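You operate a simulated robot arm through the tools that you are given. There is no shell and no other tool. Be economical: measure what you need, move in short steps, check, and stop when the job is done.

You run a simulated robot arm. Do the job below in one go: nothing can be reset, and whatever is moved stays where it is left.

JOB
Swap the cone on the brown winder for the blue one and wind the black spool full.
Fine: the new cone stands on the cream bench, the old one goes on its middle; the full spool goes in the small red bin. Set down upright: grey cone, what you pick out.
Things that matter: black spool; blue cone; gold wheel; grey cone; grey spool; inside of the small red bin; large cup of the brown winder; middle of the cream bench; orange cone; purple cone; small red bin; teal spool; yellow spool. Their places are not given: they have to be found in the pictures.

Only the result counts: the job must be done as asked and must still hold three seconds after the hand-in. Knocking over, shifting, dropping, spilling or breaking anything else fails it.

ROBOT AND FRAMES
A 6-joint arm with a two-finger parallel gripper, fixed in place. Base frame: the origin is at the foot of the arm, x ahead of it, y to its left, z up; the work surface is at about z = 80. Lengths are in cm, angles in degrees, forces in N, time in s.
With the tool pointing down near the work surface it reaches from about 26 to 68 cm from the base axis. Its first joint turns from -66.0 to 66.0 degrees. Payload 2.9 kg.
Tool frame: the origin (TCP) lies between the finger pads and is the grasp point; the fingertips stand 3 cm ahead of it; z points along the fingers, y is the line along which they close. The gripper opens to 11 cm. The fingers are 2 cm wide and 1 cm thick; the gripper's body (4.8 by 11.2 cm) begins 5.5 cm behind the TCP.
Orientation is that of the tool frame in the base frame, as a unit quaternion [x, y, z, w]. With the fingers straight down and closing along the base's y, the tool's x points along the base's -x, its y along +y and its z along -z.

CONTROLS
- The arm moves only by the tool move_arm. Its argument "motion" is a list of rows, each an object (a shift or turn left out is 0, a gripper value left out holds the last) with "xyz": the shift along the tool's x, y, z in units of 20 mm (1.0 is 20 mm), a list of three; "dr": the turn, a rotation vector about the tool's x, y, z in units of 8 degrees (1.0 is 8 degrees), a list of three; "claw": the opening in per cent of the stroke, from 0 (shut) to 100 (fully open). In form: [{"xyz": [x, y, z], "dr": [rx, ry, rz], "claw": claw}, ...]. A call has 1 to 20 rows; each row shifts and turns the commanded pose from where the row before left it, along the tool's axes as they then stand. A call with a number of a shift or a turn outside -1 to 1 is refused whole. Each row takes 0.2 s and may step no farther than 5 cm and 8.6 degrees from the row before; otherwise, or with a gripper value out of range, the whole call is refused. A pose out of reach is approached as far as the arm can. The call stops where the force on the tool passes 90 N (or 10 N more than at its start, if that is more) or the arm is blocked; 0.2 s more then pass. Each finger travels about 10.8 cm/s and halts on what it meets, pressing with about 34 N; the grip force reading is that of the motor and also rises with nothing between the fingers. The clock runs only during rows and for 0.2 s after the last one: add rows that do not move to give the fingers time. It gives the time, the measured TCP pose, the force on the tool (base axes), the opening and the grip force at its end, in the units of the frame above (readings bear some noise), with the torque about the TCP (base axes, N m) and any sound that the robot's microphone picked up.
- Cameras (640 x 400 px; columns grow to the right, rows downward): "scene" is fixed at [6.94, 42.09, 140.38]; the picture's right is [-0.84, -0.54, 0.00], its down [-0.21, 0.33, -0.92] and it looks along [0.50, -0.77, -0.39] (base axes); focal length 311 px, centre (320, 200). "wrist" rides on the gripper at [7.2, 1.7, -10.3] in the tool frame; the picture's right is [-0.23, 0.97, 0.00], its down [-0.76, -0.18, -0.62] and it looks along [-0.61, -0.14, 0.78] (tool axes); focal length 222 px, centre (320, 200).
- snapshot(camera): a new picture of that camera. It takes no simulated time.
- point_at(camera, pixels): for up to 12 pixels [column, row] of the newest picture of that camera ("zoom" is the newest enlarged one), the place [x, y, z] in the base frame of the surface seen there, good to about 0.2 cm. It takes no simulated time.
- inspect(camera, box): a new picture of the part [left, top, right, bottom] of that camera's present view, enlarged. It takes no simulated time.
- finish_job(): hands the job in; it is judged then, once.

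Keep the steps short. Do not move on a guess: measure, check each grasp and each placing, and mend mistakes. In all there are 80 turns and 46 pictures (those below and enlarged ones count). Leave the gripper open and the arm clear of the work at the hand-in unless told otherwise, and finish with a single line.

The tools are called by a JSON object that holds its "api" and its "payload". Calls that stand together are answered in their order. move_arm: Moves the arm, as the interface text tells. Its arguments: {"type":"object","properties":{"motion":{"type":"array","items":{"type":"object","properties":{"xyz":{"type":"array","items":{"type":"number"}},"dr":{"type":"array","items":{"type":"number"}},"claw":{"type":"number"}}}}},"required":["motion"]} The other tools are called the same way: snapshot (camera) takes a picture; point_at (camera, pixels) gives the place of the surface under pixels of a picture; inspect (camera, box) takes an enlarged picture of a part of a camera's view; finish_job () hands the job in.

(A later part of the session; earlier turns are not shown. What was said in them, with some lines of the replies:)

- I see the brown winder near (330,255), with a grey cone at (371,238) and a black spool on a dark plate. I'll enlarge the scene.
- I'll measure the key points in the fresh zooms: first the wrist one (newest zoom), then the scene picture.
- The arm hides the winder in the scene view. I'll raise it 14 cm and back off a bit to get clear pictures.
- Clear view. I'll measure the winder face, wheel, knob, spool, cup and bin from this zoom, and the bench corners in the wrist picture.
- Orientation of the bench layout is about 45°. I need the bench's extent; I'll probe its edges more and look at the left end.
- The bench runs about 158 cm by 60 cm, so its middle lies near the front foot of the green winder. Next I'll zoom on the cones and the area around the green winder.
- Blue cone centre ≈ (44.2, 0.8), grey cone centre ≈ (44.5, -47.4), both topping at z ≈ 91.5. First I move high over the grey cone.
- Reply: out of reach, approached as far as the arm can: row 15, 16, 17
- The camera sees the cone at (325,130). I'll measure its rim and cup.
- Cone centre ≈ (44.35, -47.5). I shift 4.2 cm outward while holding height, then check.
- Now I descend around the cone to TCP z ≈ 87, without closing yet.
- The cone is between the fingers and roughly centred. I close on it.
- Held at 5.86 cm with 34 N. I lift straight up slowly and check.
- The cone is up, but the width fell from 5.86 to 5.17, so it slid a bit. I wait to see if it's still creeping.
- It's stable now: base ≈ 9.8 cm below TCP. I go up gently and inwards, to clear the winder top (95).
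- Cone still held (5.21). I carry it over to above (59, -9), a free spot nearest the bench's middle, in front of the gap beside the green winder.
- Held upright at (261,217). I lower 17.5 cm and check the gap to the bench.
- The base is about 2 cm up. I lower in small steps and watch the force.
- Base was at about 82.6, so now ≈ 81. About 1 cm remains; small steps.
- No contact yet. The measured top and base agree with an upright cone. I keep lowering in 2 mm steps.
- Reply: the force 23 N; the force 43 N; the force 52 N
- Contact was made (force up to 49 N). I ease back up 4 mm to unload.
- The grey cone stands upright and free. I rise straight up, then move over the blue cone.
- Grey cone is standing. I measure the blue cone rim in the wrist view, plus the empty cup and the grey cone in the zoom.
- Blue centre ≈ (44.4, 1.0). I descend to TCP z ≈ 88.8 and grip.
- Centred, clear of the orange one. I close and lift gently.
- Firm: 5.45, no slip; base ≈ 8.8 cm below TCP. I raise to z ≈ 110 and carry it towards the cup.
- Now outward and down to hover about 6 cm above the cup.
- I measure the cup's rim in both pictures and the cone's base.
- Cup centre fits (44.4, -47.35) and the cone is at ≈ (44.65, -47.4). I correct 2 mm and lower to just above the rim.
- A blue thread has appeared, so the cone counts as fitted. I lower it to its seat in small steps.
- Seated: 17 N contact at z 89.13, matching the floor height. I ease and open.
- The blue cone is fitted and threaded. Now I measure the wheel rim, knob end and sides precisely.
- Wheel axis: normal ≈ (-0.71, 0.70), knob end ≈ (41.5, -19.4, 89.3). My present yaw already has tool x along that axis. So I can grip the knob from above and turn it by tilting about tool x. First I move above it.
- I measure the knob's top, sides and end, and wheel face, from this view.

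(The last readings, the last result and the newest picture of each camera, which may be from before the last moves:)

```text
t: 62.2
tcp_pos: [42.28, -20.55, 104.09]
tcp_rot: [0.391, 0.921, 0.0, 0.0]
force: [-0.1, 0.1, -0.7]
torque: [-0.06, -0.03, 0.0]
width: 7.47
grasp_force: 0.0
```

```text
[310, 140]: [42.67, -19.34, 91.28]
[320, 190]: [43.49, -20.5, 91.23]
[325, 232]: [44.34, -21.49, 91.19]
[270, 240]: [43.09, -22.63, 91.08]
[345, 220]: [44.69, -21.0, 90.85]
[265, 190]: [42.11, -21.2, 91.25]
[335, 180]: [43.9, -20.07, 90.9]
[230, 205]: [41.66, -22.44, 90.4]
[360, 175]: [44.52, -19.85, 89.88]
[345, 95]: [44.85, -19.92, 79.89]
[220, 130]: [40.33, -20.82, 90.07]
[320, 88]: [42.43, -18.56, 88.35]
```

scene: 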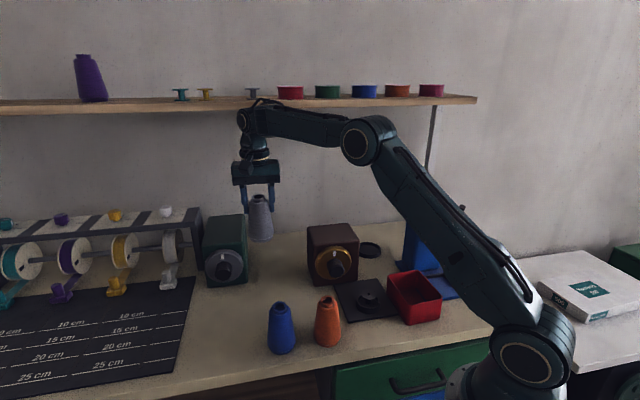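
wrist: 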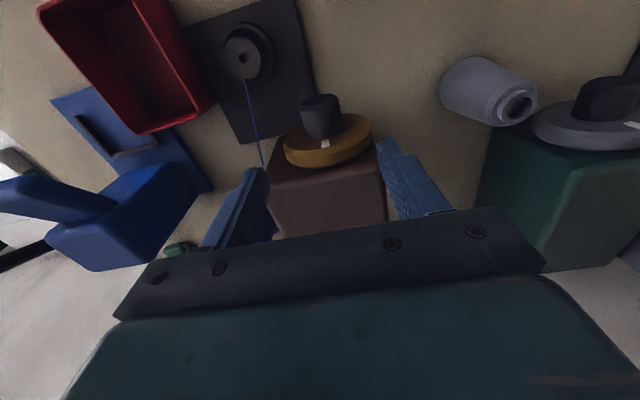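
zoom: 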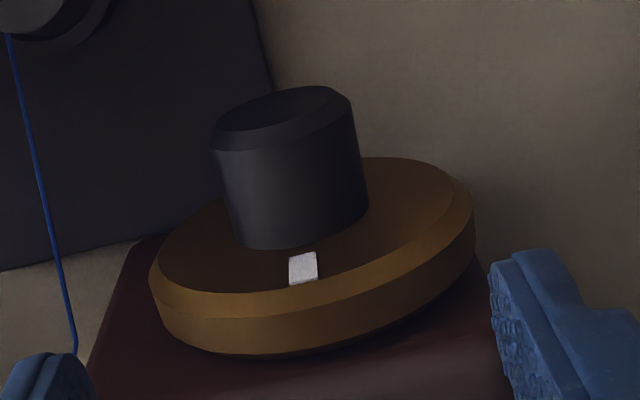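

Knob: radius ≈ 2, top z 91.4, so axis z ≈ 89.4. TCP target ≈ (42.3, -20.3, 89.4). I descend open.

{"api": "move_arm", "payload": {"motion": [{"xyz": [0.09, 0.09, 1]}, {"xyz": [0, 0, 1]}, {"xyz": [0, 0, 1]}, {"xyz": [0, 0, 1]}, {"xyz": [0, 0, 1]}, {"xyz": [0, 0, 1]}, {"xyz": [0, 0, 0.9]}, {"xyz": [0, 0, 0.45]}, {}]}}

{"api": "inspect", "payload": {"camera": "scene", "box": [280, 190, 420, 300]}}

```text
t: 64.2
tcp_pos: [42.22, -20.03, 89.32]
tcp_rot: [0.391, 0.921, 0.0, 0.0]
force: [-0.3, 1.0, 0.0]
torque: [0.02, 0.0, -0.04]
width: 7.47
grasp_force: 0.0
```

```text
3.64 times, centred on (350, 245) of scene
```

zoom: 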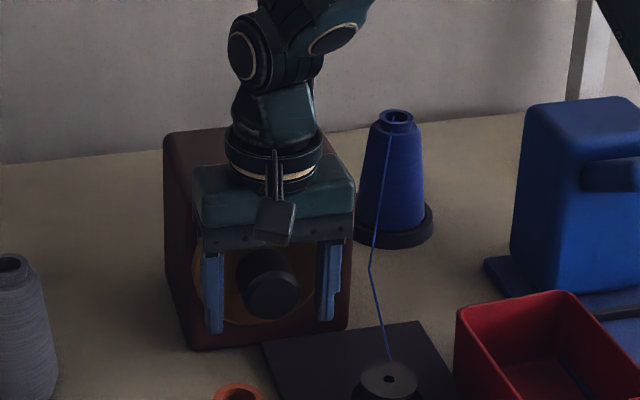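

The fingers straddle the knob. I close, then turn clockwise (seen from the front) by 24° as a test.

{"api": "move_arm", "payload": {"motion": [{"claw": 50}, {"claw": 35}, {"claw": 20}, {"claw": 20}, {}]}}

{"api": "move_arm", "payload": {"motion": [{"dr": [-0.5, 0, 0]}, {"dr": [-1, 0, 0]}, {"dr": [-1, 0, 0]}, {"dr": [-0.5, 0, 0]}, {}]}}

{"api": "inspect", "payload": {"camera": "scene", "box": [280, 190, 420, 320]}}

```text
t: 65.4
tcp_pos: [42.1, -20.11, 89.28]
tcp_rot: [0.392, 0.92, -0.001, 0.001]
force: [-8.2, -10.6, -2.8]
torque: [-0.08, -0.06, 0.78]
width: 4.37
grasp_force: 45.0
```

```text
t: 66.6
tcp_pos: [42.12, -20.07, 89.33]
tcp_rot: [0.382, 0.9, 0.191, 0.083]
force: [-9.4, -14.3, 7.4]
torque: [0.07, 0.1, 0.58]
width: 4.37
grasp_force: 44.7
```

```text
3.08 times, centred on (350, 255) of scene
```

zoom: 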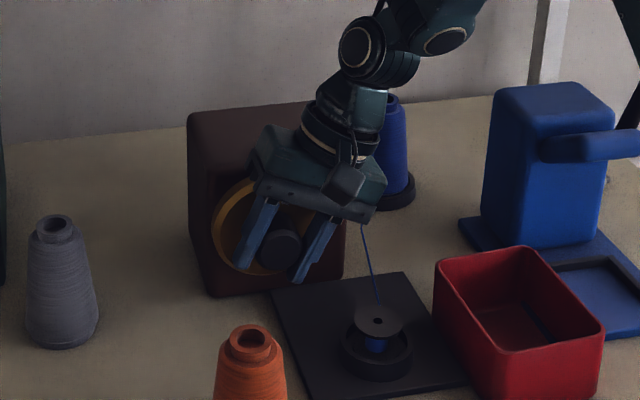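

It works: the spool's core now shows blue thread. I continue clockwise to about 56°, and then check microphone readings and wrist reach.

{"api": "move_arm", "payload": {"motion": [{"dr": [-1, 0, 0]}, {"dr": [-1, 0, 0]}, {"dr": [-1, 0, 0]}, {"dr": [-1, 0, 0]}, {}]}}

{"api": "move_arm", "payload": {"motion": [{"claw": 45}, {"claw": 52}, {"dr": [1, 0, 0]}, {"dr": [1, 0, 0]}, {"dr": [1, 0, 0]}, {"dr": [1, 0, 0]}, {"dr": [1, 0, 0]}, {"dr": [1, 0, 0]}, {"dr": [1, 0, 0]}, {"xyz": [0, -0.07, 0]}, {"dr": [1, 0, 0]}, {"dr": [1, 0, 0]}, {"dr": [1, 0, 0]}, {"dr": [1, 0, 0]}, {"dr": [1, 0, 0]}, {}]}}

{"api": "snapshot", "payload": {"camera": "scene"}}

```text
t: 67.8
tcp_pos: [41.9, -20.12, 89.26]
tcp_rot: [0.346, 0.812, 0.432, 0.184]
force: [-22.1, -24.7, 12.0]
torque: [-0.57, -0.54, 0.13]
width: 4.35
grasp_force: 45.0
```

```text
t: 71.2
tcp_pos: [42.12, -20.21, 89.31]
tcp_rot: [0.367, 0.865, -0.315, -0.133]
force: [-0.4, -0.6, 0.0]
torque: [0.0, -0.01, -0.02]
width: 5.7
grasp_force: 0.0
```

```text
19 pictures are left
```

scene: 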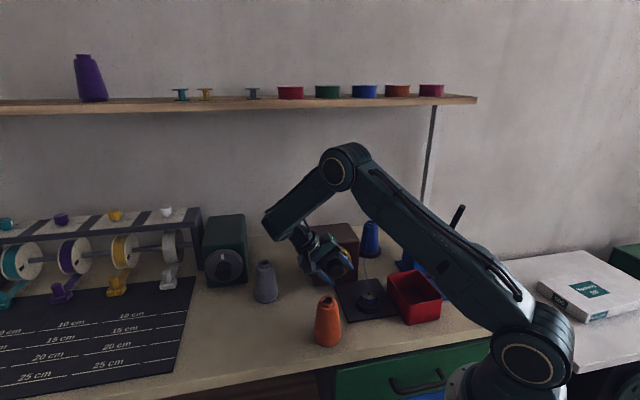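

The reverse swing to +40° is fine and clear of everything. I grip again and do a full 96° clockwise stroke, then ratchet back.

{"api": "move_arm", "payload": {"motion": [{"claw": 35}, {"claw": 20}, {"claw": 20}, {}, {"dr": [-1, 0, 0]}, {"dr": [-1, 0, 0]}, {"dr": [-1, 0, 0]}, {"dr": [-1, 0, 0]}, {"dr": [-1, 0, 0]}]}}

{"api": "move_arm", "payload": {"motion": [{"dr": [-1, 0, 0]}, {"dr": [-1, 0, 0]}, {"dr": [-1, 0, 0]}, {"dr": [-1, 0, 0]}, {"dr": [-1, 0, 0]}, {"dr": [-1, 0, 0]}, {"dr": [-1, 0, 0]}, {}]}}

{"api": "inspect", "payload": {"camera": "scene", "box": [300, 220, 420, 320]}}

```text
t: 73.2
tcp_pos: [42.06, -20.04, 89.39]
tcp_rot: [0.391, 0.92, 0.001, 0.001]
force: [6.8, 1.1, 9.0]
torque: [0.61, 0.61, 1.1]
width: 4.34
grasp_force: 44.9
```

```text
t: 75.0
tcp_pos: [41.89, -20.1, 89.29]
tcp_rot: [0.345, 0.812, 0.433, 0.184]
force: [-8.9, -6.9, 8.8]
torque: [-0.06, -0.1, 0.56]
width: 4.33
grasp_force: 45.1
```

```text
4.00 times, centred on (360, 270) of scene
```

zoom: 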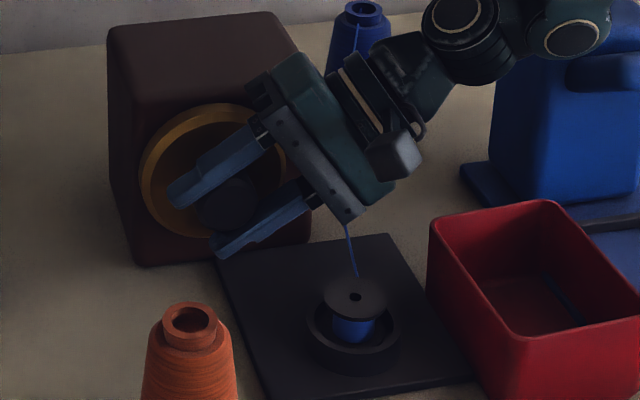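

The winding grows nicely (core about 40 px against flange 64 px). No sound yet. Ratchet back and another stroke.

{"api": "move_arm", "payload": {"motion": [{"claw": 45}, {"claw": 52}, {"dr": [1, 0, 0]}, {"dr": [1, 0, 0]}, {"dr": [1, 0, 0]}, {"dr": [1, 0, 0]}, {"dr": [1, 0, 0]}, {"dr": [1, 0, 0]}, {"dr": [1, 0, 0]}, {"dr": [1, 0, 0]}, {"dr": [1, 0, 0]}, {"dr": [1, 0, 0]}, {"dr": [1, 0, 0]}, {"dr": [1, 0, 0]}, {"claw": 35}, {"claw": 20}, {"claw": 20}, {}]}}

{"api": "move_arm", "payload": {"motion": [{"dr": [-1, 0, 0]}, {"dr": [-1, 0, 0]}, {"dr": [-1, 0, 0]}, {"dr": [-1, 0, 0]}, {"dr": [-1, 0, 0]}, {"dr": [-1, 0, 0]}, {"dr": [-1, 0, 0]}, {"dr": [-1, 0, 0]}, {"dr": [-1, 0, 0]}, {"dr": [-1, 0, 0]}, {"dr": [-1, 0, 0]}, {"dr": [-1, 0, 0]}, {}]}}

{"api": "inspect", "payload": {"camera": "scene", "box": [300, 220, 420, 320]}}

```text
t: 78.8
tcp_pos: [42.06, -19.97, 89.22]
tcp_rot: [0.365, 0.866, -0.315, -0.134]
force: [4.1, 4.9, -15.5]
torque: [0.25, 0.26, 0.91]
width: 4.35
grasp_force: 45.2
```

```text
t: 81.6
tcp_pos: [41.95, -20.07, 89.33]
tcp_rot: [0.344, 0.813, 0.433, 0.184]
force: [10.4, 11.2, -17.1]
torque: [0.03, 0.04, 0.77]
width: 4.35
grasp_force: 45.4
```

```text
4.00 times, centred on (360, 270) of scene
```

zoom: 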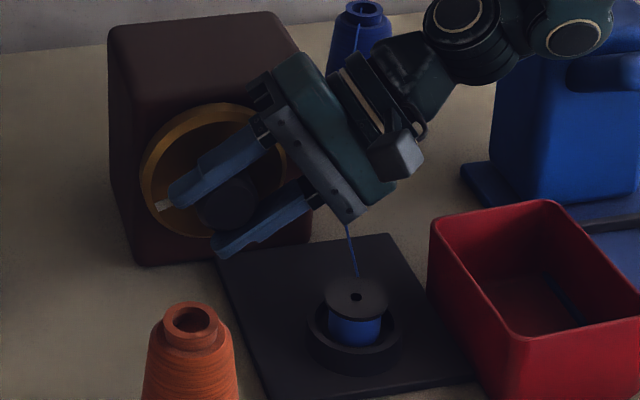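

Core now ≈ 54 px of 64. Mark at left: about 250° turned. Another ratchet and stroke.

{"api": "move_arm", "payload": {"motion": [{"claw": 45}, {"claw": 52}, {"dr": [1, 0, 0]}, {"dr": [1, 0, 0]}, {"dr": [1, 0, 0]}, {"dr": [1, 0, 0]}, {"dr": [1, 0, 0]}, {"dr": [1, 0, 0]}, {"dr": [1, 0, 0]}, {"dr": [1, 0, 0]}, {"dr": [1, 0, 0]}, {"dr": [1, 0, 0]}, {"dr": [1, 0, 0]}, {"dr": [1, 0, 0]}, {"claw": 35}, {"claw": 20}, {"claw": 20}, {}]}}

{"api": "move_arm", "payload": {"motion": [{"dr": [-1, 0, 0]}, {"dr": [-1, 0, 0]}, {"dr": [-1, 0, 0]}, {"dr": [-1, 0, 0]}, {"dr": [-1, 0, 0]}, {"dr": [-1, 0, 0]}, {"dr": [-1, 0, 0]}, {}]}}

{"api": "move_arm", "payload": {"motion": [{"dr": [-1, 0, 0]}, {"dr": [-1, 0, 0]}, {"dr": [-1, 0, 0]}, {"dr": [-1, 0, 0]}, {"dr": [-1, 0, 0]}, {}]}}

{"api": "inspect", "payload": {"camera": "scene", "box": [300, 220, 420, 320]}}

```text
t: 85.4
tcp_pos: [41.93, -20.07, 89.31]
tcp_rot: [0.366, 0.865, -0.314, -0.135]
force: [2.7, 5.1, -14.3]
torque: [0.15, 0.19, 0.76]
width: 4.37
grasp_force: 44.8
```

```text
t: 87.2
tcp_pos: [41.98, -20.16, 89.32]
tcp_rot: [0.386, 0.912, 0.13, 0.055]
force: [2.1, 19.3, -2.2]
torque: [0.2, 0.23, 0.73]
width: 4.32
grasp_force: 45.5
```

```text
t: 88.6
tcp_pos: [41.91, -20.12, 89.23]
tcp_rot: [0.345, 0.813, 0.433, 0.182]
force: [-10.6, 11.2, -9.1]
torque: [0.05, 0.03, 0.62]
width: 4.34
grasp_force: 44.4
```

```text
4.00 times, centred on (360, 270) of scene
```

zoom: 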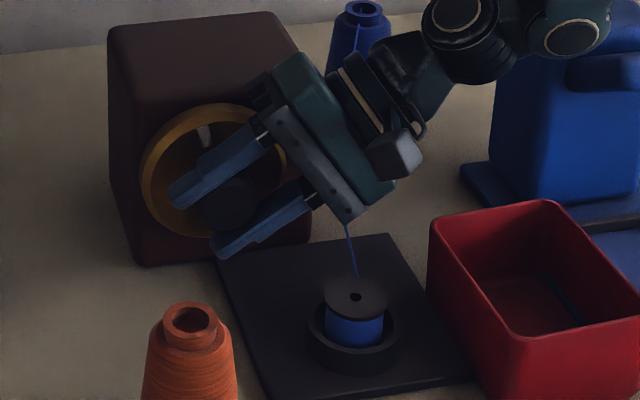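

58 px of 64 now; growth has slowed. I zoom closer to judge fullness.

{"api": "inspect", "payload": {"camera": "scene", "box": [368, 282, 408, 312]}}

```text
13.33 times, centred on (388, 297) of scene
```

zoom: 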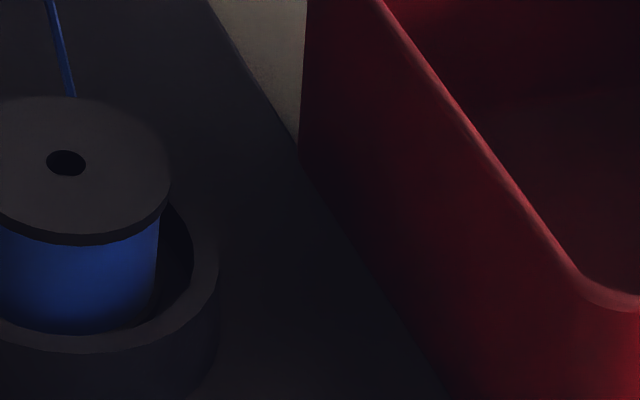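

The thread radius is about 0.87 of the flange. One more half stroke (48°) and an identical view will show whether it still grows.

{"api": "move_arm", "payload": {"motion": [{"claw": 45}, {"claw": 52}, {"dr": [1, 0, 0]}, {"dr": [1, 0, 0]}, {"dr": [1, 0, 0]}, {"dr": [1, 0, 0]}, {"dr": [1, 0, 0]}, {"dr": [1, 0, 0]}, {"dr": [1, 0, 0]}, {"dr": [1, 0, 0]}, {"dr": [1, 0, 0]}, {"dr": [1, 0, 0]}, {"dr": [1, 0, 0]}, {"dr": [1, 0, 0]}, {"claw": 35}, {"claw": 20}, {"claw": 20}, {}]}}

{"api": "move_arm", "payload": {"motion": [{"dr": [-1, 0, 0]}, {"dr": [-1, 0, 0]}, {"dr": [-1, 0, 0]}, {"dr": [-1, 0, 0]}, {"dr": [-1, 0, 0]}, {"dr": [-1, 0, 0]}, {}]}}

{"api": "inspect", "payload": {"camera": "scene", "box": [368, 282, 408, 312]}}

```text
t: 92.4
tcp_pos: [41.98, -20.13, 89.23]
tcp_rot: [0.366, 0.866, -0.314, -0.133]
force: [-0.5, 1.5, -8.4]
torque: [0.19, 0.23, 0.55]
width: 4.38
grasp_force: 45.4
```

```text
t: 94.0
tcp_pos: [41.92, -20.07, 89.28]
tcp_rot: [0.39, 0.918, 0.066, 0.025]
force: [-1.7, 12.4, -11.2]
torque: [0.41, 0.35, 0.9]
width: 4.35
grasp_force: 44.8
```

```text
13.33 times, centred on (388, 297) of scene
```

zoom: 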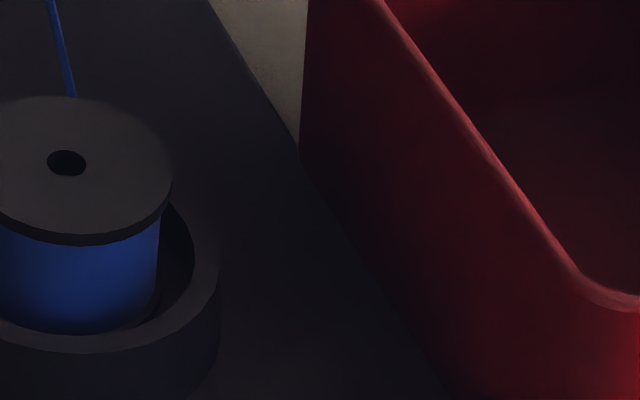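

Unchanged, so the spool is full. I release, upright the hand and rise above the winder, then check mark and spool.

{"api": "move_arm", "payload": {"motion": [{"dr": [-1, 0, 0]}, {"dr": [-1, 0, 0]}, {"dr": [-1, 0, 0]}, {"dr": [-1, 0, 0]}, {}, {"claw": 50}, {"claw": 65}, {"dr": [1, 0, 0]}, {"dr": [1, 0, 0]}, {"dr": [1, 0, 0]}, {"dr": [1, 0, 0]}, {"dr": [1, 0, 0]}, {}]}}

{"api": "move_arm", "payload": {"motion": [{"xyz": [0, 0, -0.6]}, {"xyz": [0, 0, -0.9]}, {"xyz": [0, 0, -0.9]}, {"xyz": [0, 0, -0.9]}, {"xyz": [0, 0, -0.9]}, {"xyz": [0, 0, -0.9]}, {"xyz": [0, 0, -0.9]}, {"xyz": [0, 0, -0.9]}, {}]}}

{"api": "inspect", "payload": {"camera": "scene", "box": [310, 220, 450, 325]}}

```text
t: 96.8
tcp_pos: [42.06, -20.1, 89.33]
tcp_rot: [0.39, 0.921, 0.0, 0.0]
force: [-1.1, 0.6, -0.1]
torque: [-0.01, -0.01, 0.01]
width: 7.14
grasp_force: 0.1
```

```text
t: 98.8
tcp_pos: [41.92, -20.35, 103.0]
tcp_rot: [0.39, 0.921, -0.001, 0.0]
force: [-0.3, -0.3, 0.0]
torque: [-0.01, 0.01, 0.04]
width: 7.15
grasp_force: 0.0
```

```text
3.81 times, centred on (380, 272) of scene
```

zoom: 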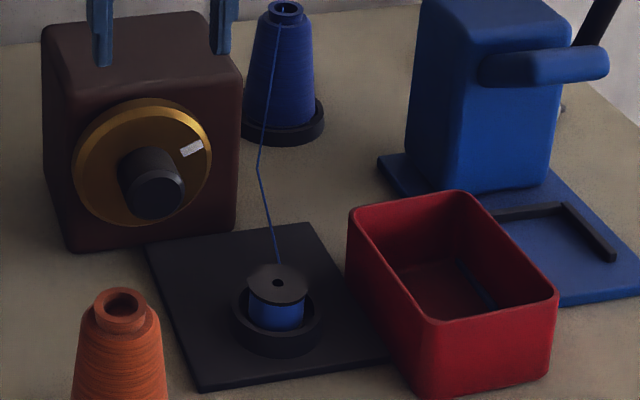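

Full and the mark has moved on. Now to pick the spool: I move above it (≈ (32.2, -21.2)) and measure.

{"api": "move_arm", "payload": {"motion": [{"xyz": [0.6, -0.75, 0]}, {"xyz": [0.6, -0.75, 0]}, {"xyz": [0.6, -0.75, 0]}, {"xyz": [0.6, -0.75, 0]}, {"xyz": [0.6, -0.75, 0]}, {"xyz": [0, 0, 0.8]}, {"xyz": [0, 0, 0.8]}, {"xyz": [0, 0, 0.8]}, {}, {}]}}

{"api": "inspect", "payload": {"camera": "wrist", "box": [150, 0, 450, 190]}}

```text
t: 101.0
tcp_pos: [32.34, -21.06, 98.33]
tcp_rot: [0.391, 0.92, 0.0, 0.0]
force: [0.8, 0.5, 0.2]
torque: [-0.05, 0.01, 0.03]
width: 7.17
grasp_force: 0.2
```

```text
2.11 times, centred on (300, 95) of wrist
```

zoom: 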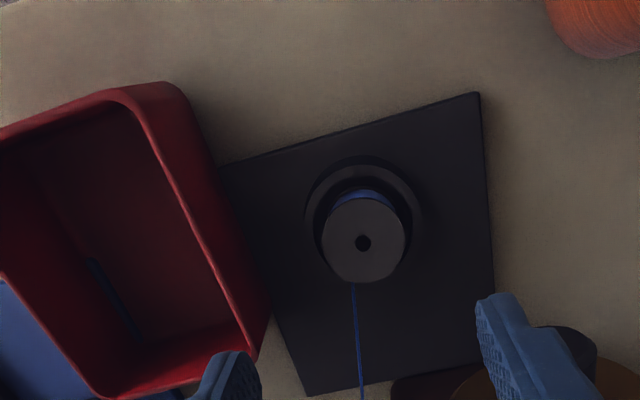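

{"api": "point_at", "payload": {"camera": "zoom", "pixels": [[324, 240], [404, 242], [364, 202], [363, 280], [352, 225], [380, 255], [310, 200], [418, 210], [362, 162], [230, 215], [364, 194], [340, 215]]}}

{"api": "point_at", "payload": {"camera": "zoom", "pixels": [[130, 95], [250, 350], [105, 395], [5, 280], [190, 200], [90, 180], [120, 250], [170, 300], [95, 265], [130, 320], [60, 220], [185, 330]]}}

```text
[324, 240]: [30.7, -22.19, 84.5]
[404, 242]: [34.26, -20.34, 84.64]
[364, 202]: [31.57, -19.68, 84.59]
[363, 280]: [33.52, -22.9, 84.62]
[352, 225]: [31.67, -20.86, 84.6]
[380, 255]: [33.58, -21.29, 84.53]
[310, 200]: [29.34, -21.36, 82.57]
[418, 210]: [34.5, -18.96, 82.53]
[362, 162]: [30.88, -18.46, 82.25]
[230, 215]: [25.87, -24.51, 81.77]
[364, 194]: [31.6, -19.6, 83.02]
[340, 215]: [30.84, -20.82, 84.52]
```

```text
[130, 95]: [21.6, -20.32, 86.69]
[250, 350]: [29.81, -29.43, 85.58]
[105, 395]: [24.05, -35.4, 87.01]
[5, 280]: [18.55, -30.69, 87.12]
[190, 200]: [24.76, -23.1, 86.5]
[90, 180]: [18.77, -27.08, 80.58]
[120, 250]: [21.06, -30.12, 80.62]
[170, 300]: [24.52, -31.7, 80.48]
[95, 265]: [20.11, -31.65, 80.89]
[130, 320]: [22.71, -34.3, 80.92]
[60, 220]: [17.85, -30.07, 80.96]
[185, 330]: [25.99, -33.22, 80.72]
```

Spool centre (32.5, -21.28), flange radius ≈ 2.0, top 84.55, cup rim 82.6. I lower so that the fingertips are at z ≈ 83.0, just above the rim.

{"api": "move_arm", "payload": {"motion": [{"xyz": [-0.13, -0.02, 0.9]}, {"xyz": [0, 0, 0.9]}, {"xyz": [0, 0, 0.9]}, {"xyz": [0, 0, 0.9]}, {"xyz": [0, 0, 0.9]}, {"xyz": [0, 0, 0.9]}, {"xyz": [0, 0, 0.72]}, {}, {}]}}

{"api": "inspect", "payload": {"camera": "scene", "box": [325, 250, 425, 325]}}

```text
t: 103.0
tcp_pos: [32.59, -21.27, 85.79]
tcp_rot: [0.391, 0.92, 0.0, 0.0]
force: [0.8, 0.4, -0.2]
torque: [0.01, -0.02, -0.01]
width: 7.15
grasp_force: 0.0
```

```text
5.33 times, centred on (375, 288) of scene
```

zoom: 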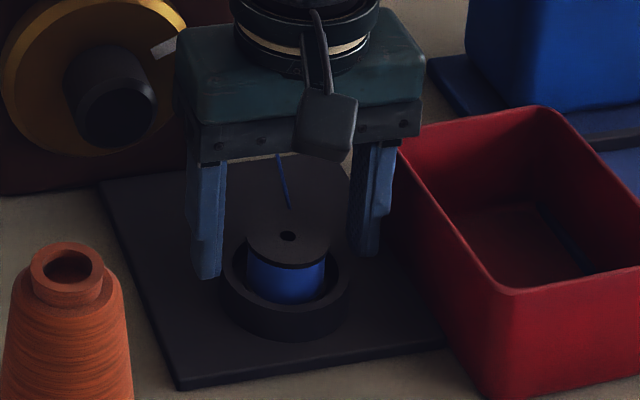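

Centred. I rise 2 mm for rim clearance, then close and lift gently.

{"api": "move_arm", "payload": {"motion": [{"xyz": [0, 0, -0.08]}, {"claw": 50}, {"claw": 42}, {"claw": 36}, {"claw": 20}, {"claw": 20}, {}]}}

{"api": "move_arm", "payload": {"motion": [{"xyz": [0, 0, -0.1]}, {"xyz": [0, 0, -0.2]}, {"xyz": [0, 0, -0.4]}, {"xyz": [0, 0, -0.5]}, {"xyz": [0, 0, -0.5]}, {"xyz": [0, 0, -0.5]}, {"xyz": [0, 0, -0.4]}, {}, {}]}}

{"api": "inspect", "payload": {"camera": "scene", "box": [325, 250, 425, 325]}}

```text
t: 104.6
tcp_pos: [32.68, -21.32, 86.04]
tcp_rot: [0.391, 0.921, 0.0, 0.0]
force: [-0.5, -0.1, 0.8]
torque: [-0.01, 0.01, 0.01]
width: 3.99
grasp_force: 34.0
```

```text
t: 106.6
tcp_pos: [32.5, -21.15, 91.42]
tcp_rot: [0.39, 0.921, 0.001, 0.0]
force: [-0.1, 0.0, 0.4]
torque: [-0.01, -0.01, 0.01]
width: 3.98
grasp_force: 34.3
```

```text
5.33 times, centred on (375, 288) of scene
```

zoom: 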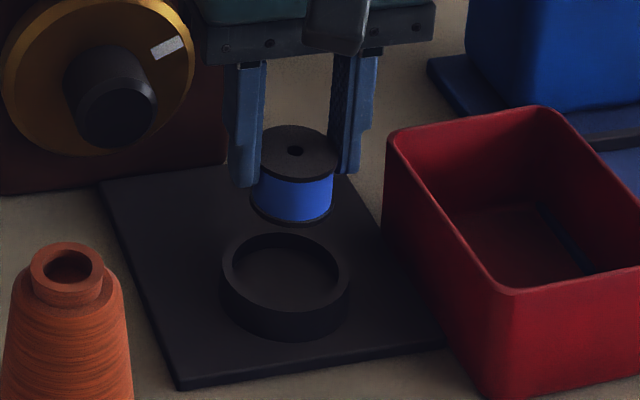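

Held upright at 3.98. I measure the spool's bottom edge.

{"api": "point_at", "payload": {"camera": "zoom", "pixels": [[292, 222], [292, 205], [296, 180], [265, 212], [325, 214], [285, 245], [280, 270], [270, 150], [320, 145], [297, 130]]}}

```text
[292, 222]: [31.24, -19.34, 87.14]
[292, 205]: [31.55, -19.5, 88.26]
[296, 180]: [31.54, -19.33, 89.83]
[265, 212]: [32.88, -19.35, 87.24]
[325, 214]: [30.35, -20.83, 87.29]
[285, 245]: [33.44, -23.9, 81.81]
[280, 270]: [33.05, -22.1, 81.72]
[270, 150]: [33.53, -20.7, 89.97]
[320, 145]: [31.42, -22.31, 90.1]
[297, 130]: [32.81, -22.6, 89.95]
```

Spool is level: top 90.0, base 87.0 (4.4 below TCP). Bin centre ≈ (22.85, -28.05), floor 80.7, rim 87. I raise 5 cm and move over the bin.

{"api": "move_arm", "payload": {"motion": [{"xyz": [0, 0, -0.4]}, {"xyz": [0, 0, -0.7]}, {"xyz": [0, 0, -0.7]}, {"xyz": [0, 0, -0.6]}, {"xyz": [0.06, -0.4, 0]}, {"xyz": [0.12, -0.7, 0]}, {"xyz": [0.14, -0.8, 0]}, {"xyz": [0.14, -0.8, 0]}, {"xyz": [0.14, -0.8, 0]}, {"xyz": [0.14, -0.8, 0]}, {"xyz": [0.1, -0.8, 0]}, {"xyz": [0.04, -0.5, 0]}, {"xyz": [0, -0.27, 0]}, {}, {}]}}

{"api": "inspect", "payload": {"camera": "scene", "box": [355, 220, 475, 330]}}

```text
t: 109.8
tcp_pos: [22.86, -28.13, 96.3]
tcp_rot: [0.391, 0.921, 0.001, 0.0]
force: [-0.3, 0.5, -0.6]
torque: [0.03, -0.02, 0.0]
width: 4.02
grasp_force: 33.5
```

```text
3.64 times, centred on (415, 275) of scene
```

zoom: 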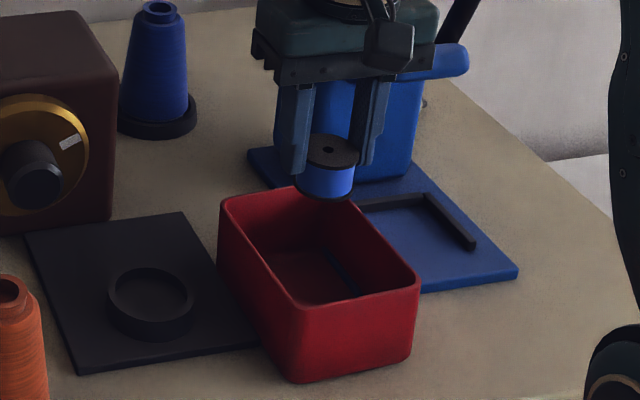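

Over the bin. I check that the blue machine's lever is clear of the hand's descent.

{"api": "point_at", "payload": {"camera": "zoom", "pixels": [[455, 60], [440, 70], [400, 110], [340, 120], [400, 50], [328, 150], [325, 195], [320, 285]]}}

```text
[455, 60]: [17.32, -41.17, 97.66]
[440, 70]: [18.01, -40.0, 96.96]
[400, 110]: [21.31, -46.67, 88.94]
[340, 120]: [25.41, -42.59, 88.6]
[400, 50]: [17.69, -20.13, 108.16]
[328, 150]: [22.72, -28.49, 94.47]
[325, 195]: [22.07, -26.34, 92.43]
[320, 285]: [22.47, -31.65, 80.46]
```

The lever is more than 6 cm to the side. I lower 10.2 cm, then in small steps.

{"api": "move_arm", "payload": {"motion": [{"xyz": [0, 0, 0.4]}, {"xyz": [0, 0, 0.7]}, {"xyz": [0, 0, 0.8]}, {"xyz": [0, 0, 0.8]}, {"xyz": [0, 0, 0.8]}, {"xyz": [0, 0, 0.8]}, {"xyz": [0, 0, 0.5]}, {"xyz": [0, 0, 0.3]}, {}, {}]}}

{"api": "move_arm", "payload": {"motion": [{"xyz": [0, 0, 0.15]}, {"xyz": [0, 0, 0.1]}, {}]}}

```text
t: 112.0
tcp_pos: [22.94, -28.09, 86.11]
tcp_rot: [0.39, 0.921, -0.001, 0.0]
force: [-0.4, 0.5, 0.2]
torque: [0.01, 0.0, -0.01]
width: 4.02
grasp_force: 33.7
```

```text
t: 112.8
tcp_pos: [22.82, -28.03, 85.44]
tcp_rot: [0.39, 0.921, 0.0, 0.0]
force: [-1.2, 0.6, -0.4]
torque: [0.03, 0.01, 0.0]
width: 4.02
grasp_force: 33.9
```

{"api": "move_arm", "payload": {"motion": [{"xyz": [0, 0, 0.1]}, {}]}}

{"api": "move_arm", "payload": {"motion": [{"xyz": [0, 0, 0.07]}, {}]}}

```text
t: 113.4
tcp_pos: [22.8, -28.08, 85.34]
tcp_rot: [0.39, 0.921, 0.0, 0.0]
force: [-0.3, -0.7, -0.3]
torque: [-0.01, -0.02, 0.01]
width: 4.01
grasp_force: 34.2
```

```text
t: 114.0
tcp_pos: [22.82, -28.08, 85.17]
tcp_rot: [0.391, 0.921, 0.0, 0.0]
force: [-0.6, -0.7, -1.3]
torque: [-0.02, 0.03, -0.01]
width: 4.0
grasp_force: 33.5
```

{"api": "move_arm", "payload": {"motion": [{"xyz": [0, 0, 0.07]}, {}]}}

{"api": "move_arm", "payload": {"motion": [{"xyz": [0, 0, 0.06]}, {}]}}

```text
t: 114.6
tcp_pos: [22.79, -28.14, 85.0]
tcp_rot: [0.39, 0.921, 0.0, 0.001]
force: [-0.8, 0.2, 0.3]
torque: [-0.02, 0.04, 0.01]
width: 4.01
grasp_force: 33.9
```

```text
t: 115.2
tcp_pos: [22.85, -28.18, 84.95]
tcp_rot: [0.391, 0.92, 0.0, 0.001]
force: [-0.9, 1.6, 16.8]
torque: [0.15, 0.36, -0.01]
width: 4.02
grasp_force: 34.5
```

Contact at z 84.95 (17 N). I ease slightly and open just enough (to about 5 cm), then lift out.

{"api": "move_arm", "payload": {"motion": [{"xyz": [0, 0, -0.04]}, {"claw": 39}, {"claw": 42}, {"claw": 46}, {}, {}]}}

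{"api": "move_arm", "payload": {"motion": [{"xyz": [0, 0, -0.4]}, {"xyz": [0, 0, -0.8]}, {"xyz": [0, 0, -0.9]}, {"xyz": [0, 0, -0.9]}, {"xyz": [0, 0, -0.9]}, {"xyz": [0, 0, -0.9]}, {"xyz": [0, 0, -0.9]}, {"xyz": [0, 0, -0.9]}, {"xyz": [0, 0, -0.9]}, {"claw": 100}, {}, {}]}}

{"api": "inspect", "payload": {"camera": "scene", "box": [355, 220, 475, 330]}}

{"api": "snapshot", "payload": {"camera": "scene"}}

```text
t: 116.6
tcp_pos: [22.98, -28.08, 84.98]
tcp_rot: [0.391, 0.921, 0.0, 0.0]
force: [-0.2, 0.1, -0.5]
torque: [0.01, 0.02, 0.0]
width: 5.06
grasp_force: 0.1
```

```text
t: 119.2
tcp_pos: [22.7, -28.11, 100.08]
tcp_rot: [0.391, 0.92, 0.0, 0.0]
force: [0.0, 0.0, 0.4]
torque: [-0.02, 0.0, 0.01]
width: 10.99
grasp_force: 0.0
```

```text
3.64 times, centred on (415, 275) of scene
```

zoom: 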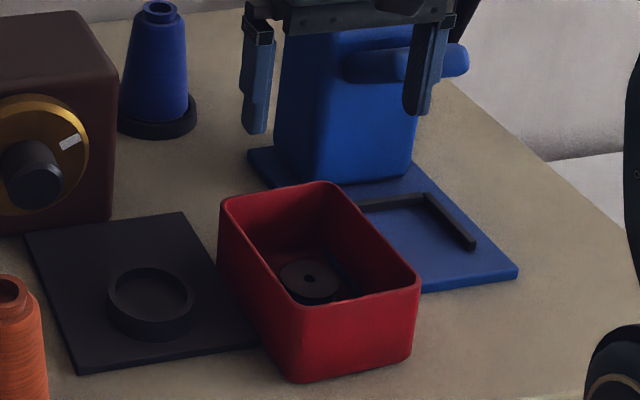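

```text
7 pictures are left
```

scene: 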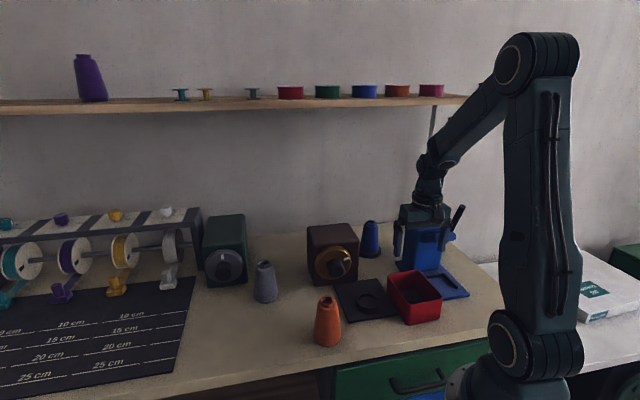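

Spool stands upright in the bin, the blue cone is in the cup and the grey cone stands on the bench. I raise the arm a little more, to be clear, and hand in.

{"api": "move_arm", "payload": {"motion": [{"xyz": [0, 0, -0.8]}, {"xyz": [0, 0, -0.8]}, {"xyz": [0, 0, -0.8]}, {}, {}]}}

{"api": "finish_job", "payload": {}}

```text
t: 120.4
tcp_pos: [22.76, -27.99, 104.88]
tcp_rot: [0.391, 0.92, 0.0, 0.0]
force: [0.2, -0.4, 0.8]
torque: [-0.01, 0.02, 0.01]
width: 11.0
grasp_force: 0.2
```

```text
The job is handed in.
```

Job handed in: blue cone in the brown winder's cup, black spool wound full and upright in the small red bin, grey cone upright about 10 cm from the bench's exact middle, because the green winder stands there.
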